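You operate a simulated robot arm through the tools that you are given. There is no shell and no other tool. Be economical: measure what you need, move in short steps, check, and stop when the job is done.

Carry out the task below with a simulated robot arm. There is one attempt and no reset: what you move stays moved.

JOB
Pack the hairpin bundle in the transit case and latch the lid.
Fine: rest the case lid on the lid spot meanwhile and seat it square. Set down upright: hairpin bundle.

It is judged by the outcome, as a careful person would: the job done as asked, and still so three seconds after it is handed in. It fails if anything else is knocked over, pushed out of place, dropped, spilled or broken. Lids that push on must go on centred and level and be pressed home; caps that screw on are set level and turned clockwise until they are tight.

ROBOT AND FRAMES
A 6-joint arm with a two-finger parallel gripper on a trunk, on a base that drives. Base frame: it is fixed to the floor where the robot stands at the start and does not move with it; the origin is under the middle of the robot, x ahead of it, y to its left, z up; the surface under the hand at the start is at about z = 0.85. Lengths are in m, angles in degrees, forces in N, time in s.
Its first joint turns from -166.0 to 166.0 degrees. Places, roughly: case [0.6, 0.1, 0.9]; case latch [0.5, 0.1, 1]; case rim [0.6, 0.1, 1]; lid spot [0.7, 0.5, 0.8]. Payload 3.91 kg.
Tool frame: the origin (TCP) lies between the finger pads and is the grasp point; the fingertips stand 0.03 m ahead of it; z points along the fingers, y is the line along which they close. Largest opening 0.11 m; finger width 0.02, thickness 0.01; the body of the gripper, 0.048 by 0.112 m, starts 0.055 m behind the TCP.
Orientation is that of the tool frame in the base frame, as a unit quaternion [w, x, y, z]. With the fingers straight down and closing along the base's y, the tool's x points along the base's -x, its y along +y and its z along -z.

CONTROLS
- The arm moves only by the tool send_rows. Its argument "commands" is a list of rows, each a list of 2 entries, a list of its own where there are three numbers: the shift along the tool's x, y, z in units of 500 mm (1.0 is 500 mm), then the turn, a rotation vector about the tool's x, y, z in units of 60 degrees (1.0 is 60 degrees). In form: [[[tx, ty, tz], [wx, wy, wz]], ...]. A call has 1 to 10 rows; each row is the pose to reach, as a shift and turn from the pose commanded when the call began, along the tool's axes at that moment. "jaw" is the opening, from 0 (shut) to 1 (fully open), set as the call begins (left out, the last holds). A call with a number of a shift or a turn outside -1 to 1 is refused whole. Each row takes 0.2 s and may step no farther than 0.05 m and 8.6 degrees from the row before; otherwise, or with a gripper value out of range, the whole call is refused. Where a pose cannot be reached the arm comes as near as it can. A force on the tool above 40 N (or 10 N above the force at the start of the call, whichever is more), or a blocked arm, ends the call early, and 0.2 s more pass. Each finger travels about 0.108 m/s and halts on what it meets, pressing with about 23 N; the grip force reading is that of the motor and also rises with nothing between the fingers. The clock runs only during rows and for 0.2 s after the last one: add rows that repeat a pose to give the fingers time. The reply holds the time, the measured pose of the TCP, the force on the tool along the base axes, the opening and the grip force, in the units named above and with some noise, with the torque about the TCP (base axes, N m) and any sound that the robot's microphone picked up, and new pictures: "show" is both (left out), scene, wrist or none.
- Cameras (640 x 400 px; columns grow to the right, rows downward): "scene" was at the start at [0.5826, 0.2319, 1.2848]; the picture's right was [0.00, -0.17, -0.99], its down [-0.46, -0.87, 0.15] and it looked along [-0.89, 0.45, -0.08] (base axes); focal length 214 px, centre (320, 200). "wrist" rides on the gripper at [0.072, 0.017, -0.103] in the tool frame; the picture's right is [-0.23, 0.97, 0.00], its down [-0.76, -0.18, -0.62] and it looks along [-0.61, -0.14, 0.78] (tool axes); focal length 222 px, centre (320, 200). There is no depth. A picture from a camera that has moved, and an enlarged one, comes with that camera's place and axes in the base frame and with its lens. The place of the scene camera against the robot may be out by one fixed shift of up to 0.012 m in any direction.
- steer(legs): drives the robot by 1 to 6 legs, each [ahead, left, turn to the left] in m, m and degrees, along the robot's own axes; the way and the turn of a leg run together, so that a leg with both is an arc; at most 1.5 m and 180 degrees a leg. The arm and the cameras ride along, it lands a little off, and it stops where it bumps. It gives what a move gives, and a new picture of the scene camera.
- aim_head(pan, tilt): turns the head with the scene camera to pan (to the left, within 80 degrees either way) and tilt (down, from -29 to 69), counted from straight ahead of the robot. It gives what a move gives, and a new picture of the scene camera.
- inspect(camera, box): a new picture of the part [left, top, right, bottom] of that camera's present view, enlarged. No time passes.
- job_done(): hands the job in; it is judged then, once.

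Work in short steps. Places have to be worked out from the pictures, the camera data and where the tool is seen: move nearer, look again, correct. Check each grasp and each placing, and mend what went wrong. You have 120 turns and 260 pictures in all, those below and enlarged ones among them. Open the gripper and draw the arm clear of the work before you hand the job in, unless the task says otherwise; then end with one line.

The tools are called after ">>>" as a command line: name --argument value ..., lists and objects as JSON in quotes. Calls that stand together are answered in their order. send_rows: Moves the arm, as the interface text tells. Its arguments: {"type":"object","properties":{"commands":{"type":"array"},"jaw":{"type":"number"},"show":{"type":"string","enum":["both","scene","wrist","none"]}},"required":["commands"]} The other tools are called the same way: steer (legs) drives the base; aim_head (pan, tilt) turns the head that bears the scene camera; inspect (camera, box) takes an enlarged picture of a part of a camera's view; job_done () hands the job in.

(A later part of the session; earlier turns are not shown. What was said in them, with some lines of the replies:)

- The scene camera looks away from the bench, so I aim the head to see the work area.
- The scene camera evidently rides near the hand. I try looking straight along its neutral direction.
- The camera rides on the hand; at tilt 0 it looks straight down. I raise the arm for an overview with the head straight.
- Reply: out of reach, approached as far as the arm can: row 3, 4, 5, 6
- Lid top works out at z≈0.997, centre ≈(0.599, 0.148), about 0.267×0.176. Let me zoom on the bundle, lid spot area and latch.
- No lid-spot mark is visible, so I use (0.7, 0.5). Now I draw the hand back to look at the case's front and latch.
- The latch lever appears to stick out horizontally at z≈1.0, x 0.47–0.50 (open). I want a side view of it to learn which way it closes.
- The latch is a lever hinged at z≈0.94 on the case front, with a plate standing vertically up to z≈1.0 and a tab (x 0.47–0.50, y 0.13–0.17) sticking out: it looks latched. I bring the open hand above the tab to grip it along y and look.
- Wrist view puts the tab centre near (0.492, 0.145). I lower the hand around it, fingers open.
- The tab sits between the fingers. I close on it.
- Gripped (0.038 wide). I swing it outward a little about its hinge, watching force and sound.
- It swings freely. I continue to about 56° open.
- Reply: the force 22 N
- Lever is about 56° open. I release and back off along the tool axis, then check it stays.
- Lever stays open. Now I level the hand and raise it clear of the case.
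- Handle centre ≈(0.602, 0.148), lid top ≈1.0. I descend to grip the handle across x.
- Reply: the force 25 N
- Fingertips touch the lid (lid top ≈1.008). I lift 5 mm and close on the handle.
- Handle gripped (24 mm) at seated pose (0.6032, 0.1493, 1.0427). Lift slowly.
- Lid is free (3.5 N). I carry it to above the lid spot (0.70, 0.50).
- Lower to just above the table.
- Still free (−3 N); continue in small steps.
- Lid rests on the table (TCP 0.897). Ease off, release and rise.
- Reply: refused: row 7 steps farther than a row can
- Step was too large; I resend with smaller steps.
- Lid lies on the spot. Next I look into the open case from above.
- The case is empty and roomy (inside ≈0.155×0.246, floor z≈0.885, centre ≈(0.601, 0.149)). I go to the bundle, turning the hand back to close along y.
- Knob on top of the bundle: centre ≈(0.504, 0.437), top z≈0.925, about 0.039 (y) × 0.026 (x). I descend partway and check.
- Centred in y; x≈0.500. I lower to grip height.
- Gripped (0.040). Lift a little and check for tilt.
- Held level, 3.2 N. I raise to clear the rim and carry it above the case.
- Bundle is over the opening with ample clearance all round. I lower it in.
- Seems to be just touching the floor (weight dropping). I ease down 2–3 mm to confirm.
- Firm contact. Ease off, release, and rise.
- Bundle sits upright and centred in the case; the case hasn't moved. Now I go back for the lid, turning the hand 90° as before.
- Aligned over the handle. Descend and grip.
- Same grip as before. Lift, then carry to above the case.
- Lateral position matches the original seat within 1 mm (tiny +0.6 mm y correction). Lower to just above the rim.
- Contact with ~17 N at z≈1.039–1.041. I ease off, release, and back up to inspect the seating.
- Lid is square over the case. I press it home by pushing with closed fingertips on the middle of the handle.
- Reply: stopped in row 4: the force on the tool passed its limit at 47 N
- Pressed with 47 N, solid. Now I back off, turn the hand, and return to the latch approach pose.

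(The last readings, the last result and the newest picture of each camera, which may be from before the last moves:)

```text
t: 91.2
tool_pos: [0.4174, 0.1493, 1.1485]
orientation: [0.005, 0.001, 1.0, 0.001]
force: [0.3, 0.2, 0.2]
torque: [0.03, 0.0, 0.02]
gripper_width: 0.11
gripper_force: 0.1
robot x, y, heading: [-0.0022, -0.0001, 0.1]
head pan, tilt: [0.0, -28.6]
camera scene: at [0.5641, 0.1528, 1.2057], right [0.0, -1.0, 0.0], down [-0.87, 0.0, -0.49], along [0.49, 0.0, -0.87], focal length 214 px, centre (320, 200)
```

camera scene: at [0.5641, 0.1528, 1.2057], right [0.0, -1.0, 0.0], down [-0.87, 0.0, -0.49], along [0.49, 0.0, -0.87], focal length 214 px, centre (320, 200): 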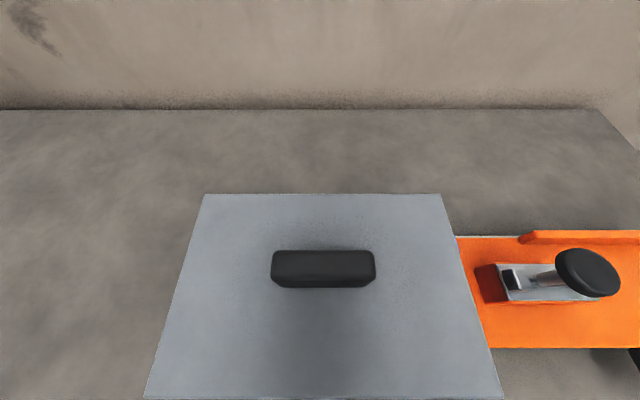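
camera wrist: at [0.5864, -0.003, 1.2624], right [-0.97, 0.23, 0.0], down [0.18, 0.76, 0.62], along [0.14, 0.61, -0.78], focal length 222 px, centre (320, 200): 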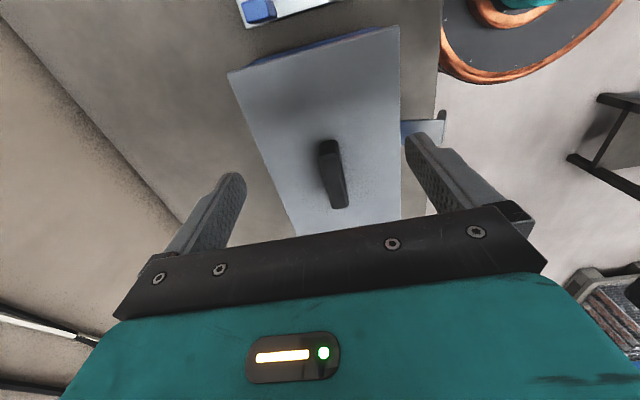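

Lid square. Move to the latch approach pose (tilted 56°).

>>> send_rows --commands '[[[0.016, -0.001, 0.038], [0, -0.133, 0]], [[0.031, -0.001, 0.077], [0, -0.267, 0]], [[0.047, -0.002, 0.115], [0, -0.4, 0]], [[0.062, -0.003, 0.154], [0, -0.533, 0]], [[0.078, -0.004, 0.193], [0, -0.667, 0]], [[0.093, -0.004, 0.231], [0, -0.8, 0]], [[0.109, -0.005, 0.27], [0, -0.933, 0]], [[0.109, -0.005, 0.27], [0, -0.933, 0]]]' --show "both"

```text
t: 93.0
tool_pos: [0.3637, 0.1461, 1.0134]
orientation: [0.473, 0.001, 0.881, 0.0]
force: [0.4, 1.6, 0.4]
torque: [-0.01, -0.02, 0.0]
gripper_width: 0.1098
gripper_force: 0.1
robot x, y, heading: [-0.0035, 0.0017, 0.2]
head pan, tilt: [0.0, -28.6]
camera scene: at [0.3911, 0.1506, 1.166], right [0.0, -1.0, 0.0], down [-0.08, 0.0, -1.0], along [1.0, 0.0, -0.08], focal length 214 px, centre (320, 200)
camera wrist: at [0.2378, 0.1635, 1.0082], right [0.13, 0.97, 0.19], down [-0.1, -0.18, 0.98], along [0.99, -0.14, 0.07], focal length 222 px, centre (320, 200)
```

scene: 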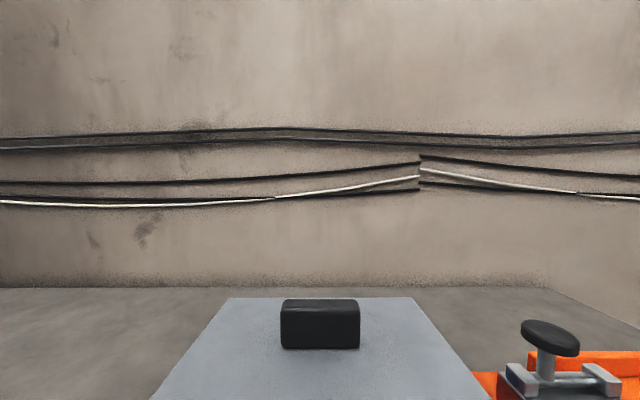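
wrist: 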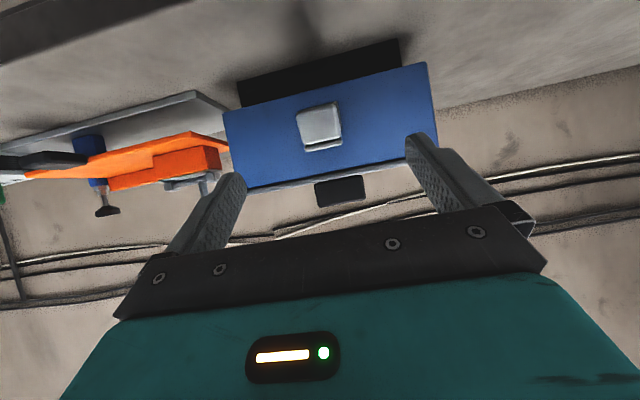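

>>> inspect --camera "wrist" --box '[200, 40, 460, 220]'

>>> send_rows --commands '[[[0, 0, 0.07], [0, 0, 0]], [[0, 0, 0.14], [0, 0, 0]], [[0, 0, 0.2], [0, 0, 0]], [[0, 0, 0.2], [0, 0, 0]]]' --show "none"

>>> aim_head --pan 0 --tilt 45

```text
2.22 times, centred on (330, 130) of wrist
camera zoom: at [0.2378, 0.1635, 1.0082], right [0.13, 0.97, 0.19], down [-0.1, -0.18, 0.98], along [0.99, -0.14, 0.07], focal length 494 px, centre (298, 356)
```

zoom: 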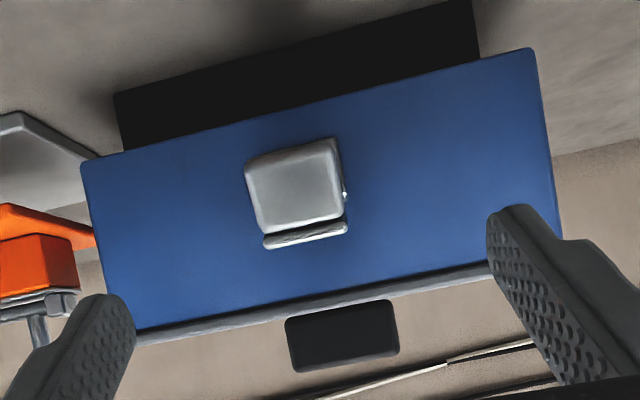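

```text
t: 94.0
tool_pos: [0.4477, 0.1486, 0.9565]
orientation: [0.472, 0.001, 0.881, 0.0]
force: [-0.3, 0.2, 0.2]
torque: [0.0, 0.0, 0.0]
gripper_width: 0.1098
gripper_force: 0.1
robot x, y, heading: [-0.0008, 0.0022, -0.0]
head pan, tilt: [0.0, -28.6]
```

```text
t: 95.4
tool_pos: [0.4467, 0.148, 0.9581]
orientation: [0.473, 0.001, 0.881, 0.0]
force: [-0.3, 0.0, 0.2]
torque: [-0.01, -0.03, -0.01]
gripper_width: 0.11
gripper_force: 0.1
robot x, y, heading: [0.0001, -0.0024, 0.2]
head pan, tilt: [0.0, 45.0]
camera scene: at [0.4251, 0.1516, 1.0099], right [0.0, -1.0, 0.0], down [-0.98, 0.0, -0.2], along [0.2, 0.0, -0.98], focal length 214 px, centre (320, 200)
```

scene: 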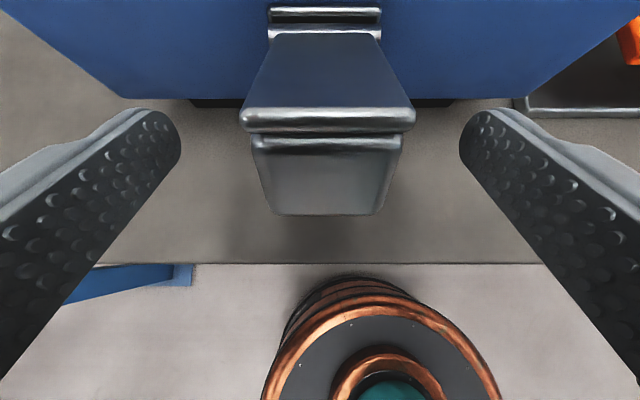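

Lid seam is flush and level. I close on the tab (1–2 mm y correction) and then swing it back up.

>>> send_rows --commands '[[[0, -0.003, 0], [0, 0, 0]], [[0, -0.003, 0], [0, 0, 0]], [[0, -0.003, 0], [0, 0, 0]], [[0, -0.003, 0], [0, 0, 0]]]' --jaw 0 --show "none"

>>> send_rows --commands '[[[-0.0188, 0, -0.0044], [0, 0.133, 0]], [[-0.038, 0, -0.0058], [0, 0.267, 0]], [[-0.0572, 0, -0.0048], [0, 0.4, 0]], [[-0.076, 0, -0.0012], [0, 0.533, 0]], [[-0.0942, 0, 0.0052], [0, 0.667, 0]], [[-0.1114, 0, 0.014], [0, 0.8, 0]], [[-0.127, 0, 0.025], [0, 0.933, 0]], [[-0.127, 0, 0.025], [0, 0.933, 0]]]' --show "scene"

```text
t: 96.4
tool_pos: [0.4477, 0.1462, 0.9572]
orientation: [0.473, 0.001, 0.881, 0.001]
force: [2.1, 4.3, 0.4]
torque: [-0.15, -0.08, 0.22]
gripper_width: 0.0377
gripper_force: 45.2
robot x, y, heading: [0.0015, -0.0045, -0.2]
head pan, tilt: [0.0, 45.0]
```

```text
t: 98.2
tool_pos: [0.494, 0.1446, 1.002]
orientation: [0.002, -0.001, 1.0, 0.0]
force: [-11.8, 10.7, -35.0]
torque: [-0.08, -0.02, 0.02]
gripper_width: 0.0379
gripper_force: 45.1
robot x, y, heading: [-0.0013, -0.0007, -0.4]
head pan, tilt: [0.0, 45.0]
camera scene: at [0.5293, 0.15, 1.0441], right [0.0, -1.0, 0.0], down [-0.71, 0.0, 0.7], along [-0.7, 0.0, -0.71], focal length 214 px, centre (320, 200)
```

scene: 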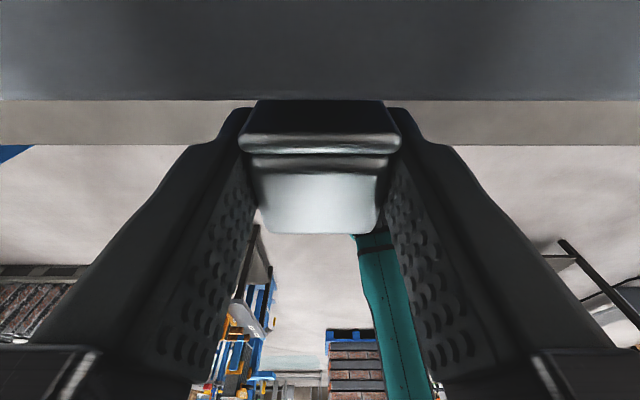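

Lever is nearly up but I'm tugging up by 35 N. I ease down 2 mm and push it in toward the case.

>>> send_rows --commands '[[[0, 0, 0.005], [0, 0, 0]], [[-0.005, 0, 0.005], [0, 0.02, 0]], [[-0.01, 0, 0.005], [0, 0.04, 0]], [[-0.015, 0, 0.006], [0, 0.06, 0]]]' --show "scene"

```text
t: 99.1
tool_pos: [0.4946, 0.1463, 1.0021]
orientation: [-0.018, 0.0, 1.0, 0.002]
force: [-24.6, 1.4, 2.0]
torque: [-0.17, -1.23, -0.09]
gripper_width: 0.0377
gripper_force: 45.5
robot x, y, heading: [0.0027, -0.0013, 0.0]
head pan, tilt: [0.0, 45.0]
stopped in row 4: the force on the tool passed its limit at 51 N (the readings are from after the stop); the commanded pose is now the measured one
camera scene: at [0.5326, 0.1499, 1.0425], right [0.0, -1.0, 0.0], down [-0.68, 0.0, 0.73], along [-0.73, 0.0, -0.68], focal length 214 px, centre (320, 200)
```

scene: 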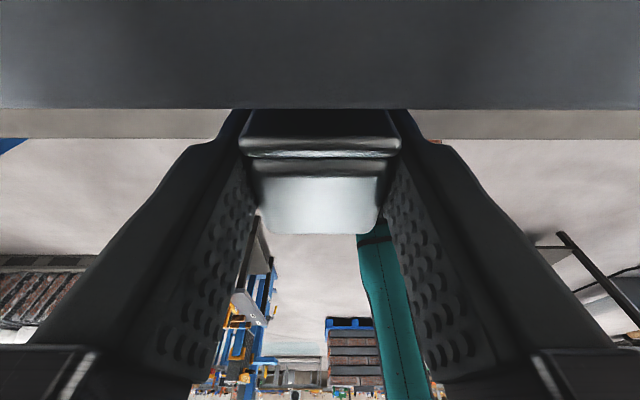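

The lever met its stop at 51 N, slightly further in than at the start. I release, rise off, and check that it stays.

>>> send_rows --commands '[[[0, 0, 0], [0, 0, 0]], [[0, 0, 0], [0, 0, 0]], [[0, 0, 0], [0, 0, 0]], [[0, 0, -0.05], [0, -0.03, 0]], [[0, 0, -0.12], [0, -0.03, 0]], [[0.06, 0, -0.18], [0, -0.03, 0]], [[0.12, 0, -0.2], [0, -0.03, 0]]]' --jaw 1 --show "both"

```text
t: 100.7
tool_pos: [0.4407, 0.1457, 1.1056]
orientation: [-0.003, 0.0, 1.0, 0.001]
force: [1.1, 0.7, -1.1]
torque: [-0.02, 0.04, -0.02]
gripper_width: 0.1099
gripper_force: 0.2
robot x, y, heading: [0.0005, -0.0012, -0.2]
head pan, tilt: [0.0, 45.0]
camera scene: at [0.4774, 0.1497, 1.1461], right [0.0, -1.0, 0.0], down [-0.7, 0.0, 0.71], along [-0.71, 0.0, -0.7], focal length 214 px, centre (320, 200)
camera wrist: at [0.3693, 0.1619, 1.207], right [0.23, 0.97, 0.0], down [0.77, -0.18, 0.62], along [0.6, -0.14, -0.79], focal length 222 px, centre (320, 200)
```

scene: 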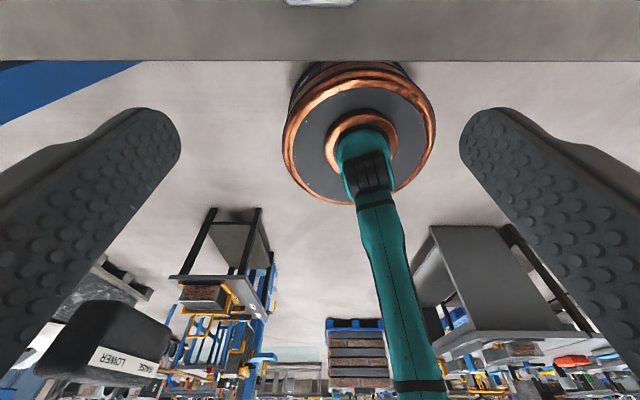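
wrist: 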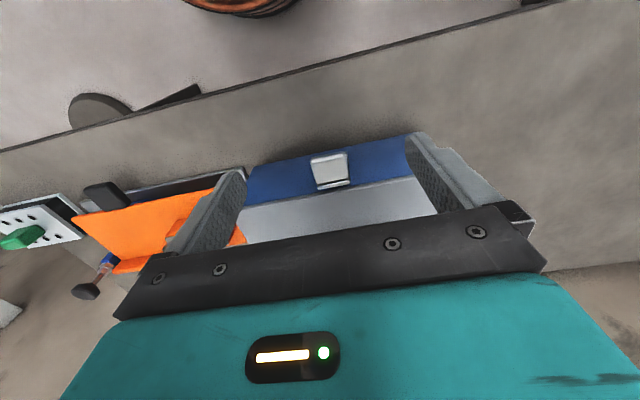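

The lever is up. I repeat the side view used at the start to compare its angle.

>>> send_rows --commands '[[[0.05, 0.06, 0], [0, 0, 0]], [[0.1, 0.13, 0], [0, 0, 0]], [[0.16, 0.2, 0.03], [0, 0, 0]], [[0.16, 0.27, 0.08], [0, 0, 0]], [[0.16, 0.345, 0.13], [0, 0, 0]], [[0.16, 0.345, 0.22], [0, 0, 0]], [[0.16, 0.345, 0.3], [0, 0, 0]], [[0.16, 0.345, 0.3], [0, 0, 0]]]' --show "none"

>>> aim_head --pan -80 --tilt 0

>>> inspect --camera "scene" --box '[0, 50, 320, 250]'

```text
t: 102.5
tool_pos: [0.3606, 0.3185, 0.9552]
orientation: [-0.002, 0.001, 1.0, 0.001]
force: [-0.2, -0.5, 0.4]
torque: [-0.02, 0.0, 0.01]
gripper_width: 0.11
gripper_force: 0.0
robot x, y, heading: [-0.0029, -0.0003, 0.1]
head pan, tilt: [0.0, 45.0]
```

```text
t: 104.0
tool_pos: [0.3602, 0.3177, 0.9548]
orientation: [-0.002, 0.0, 1.0, 0.001]
force: [-0.1, -0.9, -0.1]
torque: [0.01, 0.01, 0.0]
gripper_width: 0.1097
gripper_force: 0.1
robot x, y, heading: [-0.0017, 0.0017, 0.0]
head pan, tilt: [-80.0, 0.0]
camera scene: at [0.4675, 0.2332, 1.0615], right [0.01, -0.18, 0.98], down [-1.0, 0.0, 0.01], along [0.0, -0.98, -0.18], focal length 214 px, centre (320, 200)
```

scene: 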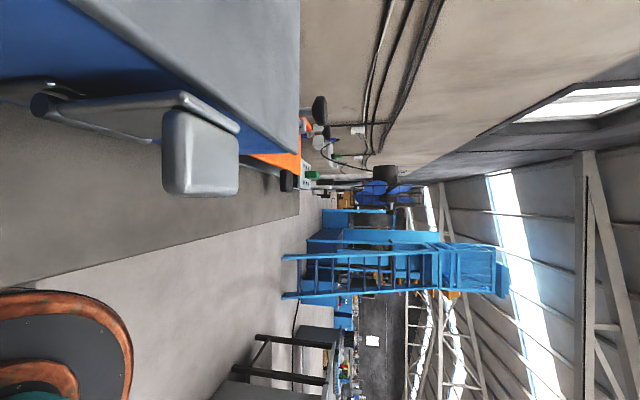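

```text
2.00 times, centred on (160, 150) of scene
camera zoom: at [0.4675, 0.2332, 1.0615], right [0.01, -0.18, 0.98], down [-1.0, 0.0, 0.01], along [0.0, -0.98, -0.18], focal length 429 px, centre (640, 300)
```

zoom: 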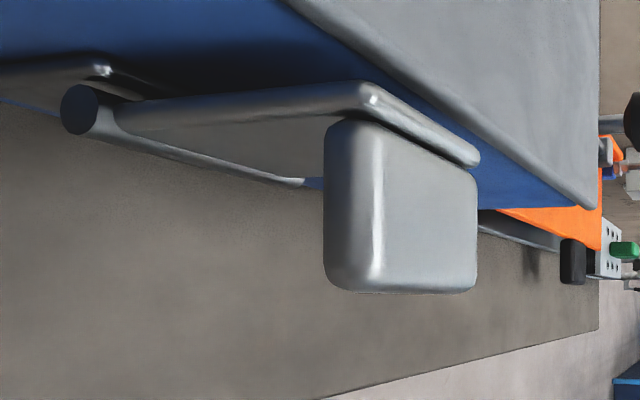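

The lever looks exactly as at the start, standing flush. To be sure it's home, I push on the tab's outer face toward the case with closed fingers.

>>> send_rows --commands '[[[0, 0, -0.1], [0, 0, 0]], [[0, -0.04, -0.16], [0, 0, 0]], [[0, -0.13, -0.16], [0, 0, 0]], [[-0.03, -0.21, -0.16], [0, 0, 0]], [[-0.08, -0.28, -0.16], [0, 0, 0]], [[-0.14, -0.345, -0.16], [0, 0, 0]], [[-0.16, -0.345, -0.12], [0, 0, 0]], [[-0.18, -0.345, -0.12], [0, 0, 0]]]' --jaw 0 --show "wrist"

>>> send_rows --commands '[[[-0.01, 0, 0], [0, 0, 0]], [[-0.02, 0, 0], [0, 0, 0]], [[-0.03, 0, 0], [0, 0, 0]], [[-0.04, 0, 0], [0, 0, 0]], [[-0.05, 0, 0], [0, 0, 0]], [[-0.06, 0, 0], [0, 0, 0]], [[-0.066, 0, 0], [0, 0, 0]], [[-0.072, 0, 0], [0, 0, 0]], [[-0.078, 0, 0], [0, 0, 0]], [[-0.084, 0, 0], [0, 0, 0]]]' --show "wrist"

```text
t: 105.8
tool_pos: [0.4513, 0.145, 1.0126]
orientation: [-0.002, 0.0, 1.0, 0.002]
force: [0.3, -0.4, 0.0]
torque: [-0.02, -0.02, 0.0]
gripper_width: 0.0
gripper_force: 23.3
robot x, y, heading: [-0.0036, -0.0007, 0.2]
head pan, tilt: [-80.0, 0.0]
camera wrist: at [0.3791, 0.1616, 1.1158], right [0.23, 0.97, 0.0], down [0.77, -0.18, 0.62], along [0.6, -0.14, -0.79], focal length 222 px, centre (320, 200)
```

wrist: 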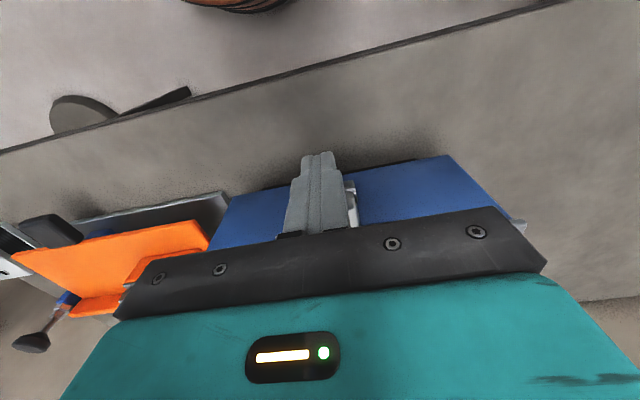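

```text
t: 106.7
tool_pos: [0.4624, 0.1459, 1.0132]
orientation: [-0.005, -0.001, 1.0, 0.002]
force: [-22.9, -1.4, 1.7]
torque: [0.05, 0.2, -0.02]
gripper_width: 0.0
gripper_force: 22.7
robot x, y, heading: [0.0012, -0.0002, -0.0]
head pan, tilt: [-80.0, 0.0]
stopped in row 4: the force on the tool passed its limit at 47 N (the readings are from after the stop); the commanded pose is now the measured one
camera wrist: at [0.3909, 0.1619, 1.1165], right [0.22, 0.97, 0.0], down [0.77, -0.18, 0.61], along [0.6, -0.14, -0.79], focal length 222 px, centre (320, 200)
```

wrist: 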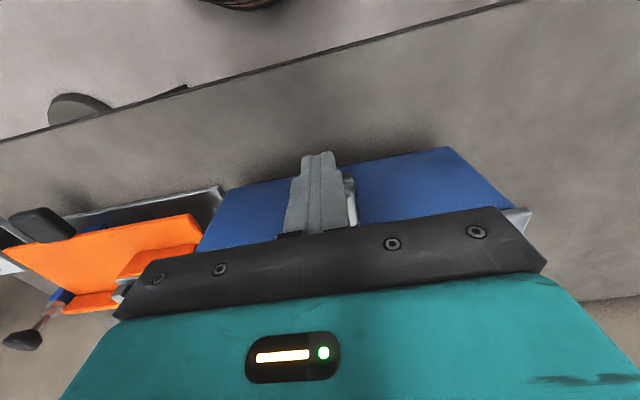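

Solid stop at 47 N, no further travel: the latch is home. I back away and take a final overview.

>>> send_rows --commands '[[[0.06, 0, 0], [0, 0, 0]], [[0.14, 0, -0.04], [0, 0, 0]], [[0.22, 0, -0.1], [0, 0, 0]], [[0.28, 0, -0.18], [0, 0, 0]], [[0.28, 0, -0.26], [0, 0, 0]], [[0.28, 0, -0.34], [0, 0, 0]]]' --jaw 1 --show "none"

>>> aim_head --pan 0 --tilt -20

>>> inspect --camera "scene" --box '[180, 130, 500, 330]'

```text
t: 108.1
tool_pos: [0.3252, 0.1458, 1.1848]
orientation: [-0.005, -0.001, 1.0, 0.002]
force: [0.5, -0.4, 0.9]
torque: [-0.04, -0.02, -0.01]
gripper_width: 0.1099
gripper_force: 0.2
robot x, y, heading: [-0.002, 0.0026, -0.0]
head pan, tilt: [-80.0, 0.0]
```

```text
t: 109.7
tool_pos: [0.3259, 0.1446, 1.1839]
orientation: [-0.005, -0.001, 1.0, 0.001]
force: [-0.4, -0.6, 0.2]
torque: [-0.01, 0.03, 0.03]
gripper_width: 0.1097
gripper_force: 0.0
robot x, y, heading: [-0.0004, -0.0015, 0.1]
head pan, tilt: [0.0, -20.0]
camera scene: at [0.462, 0.1495, 1.2298], right [0.0, -1.0, 0.0], down [-0.94, 0.0, -0.33], along [0.33, 0.0, -0.94], focal length 214 px, centre (320, 200)
```

scene: 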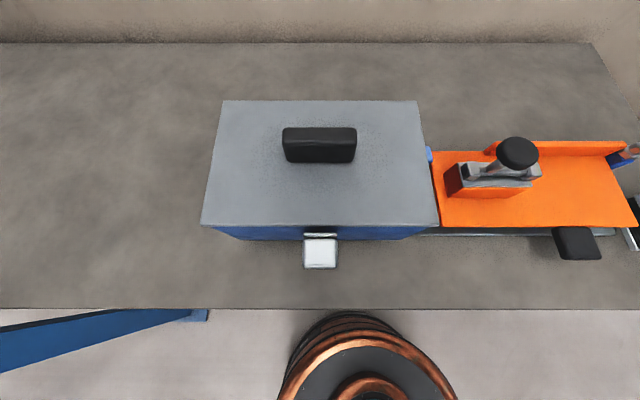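

```text
2.00 times, centred on (340, 230) of scene
camera zoom: at [0.462, 0.1495, 1.2298], right [0.0, -1.0, 0.0], down [-0.94, 0.0, -0.33], along [0.33, 0.0, -0.94], focal length 429 px, centre (280, 140)
```

zoom: 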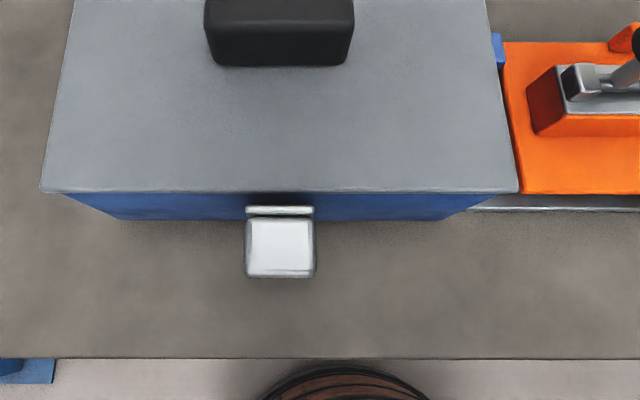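

The lid is square and flush, the latch is up against its stop, nothing else has moved, and the arm is clear with the gripper open. I hand in.

>>> job_done

```text
The job is handed in.
```

The hairpin bundle is packed upright in the transit case, the lid is seated square and pressed home, and the latch lever is pushed to its stop. I heard no latch click, so I take it as latched because the lever is back where it was at the start. There was no visible mark for the lid spot, so I rested the lid at about (0.70, 0.50) meanwhile.
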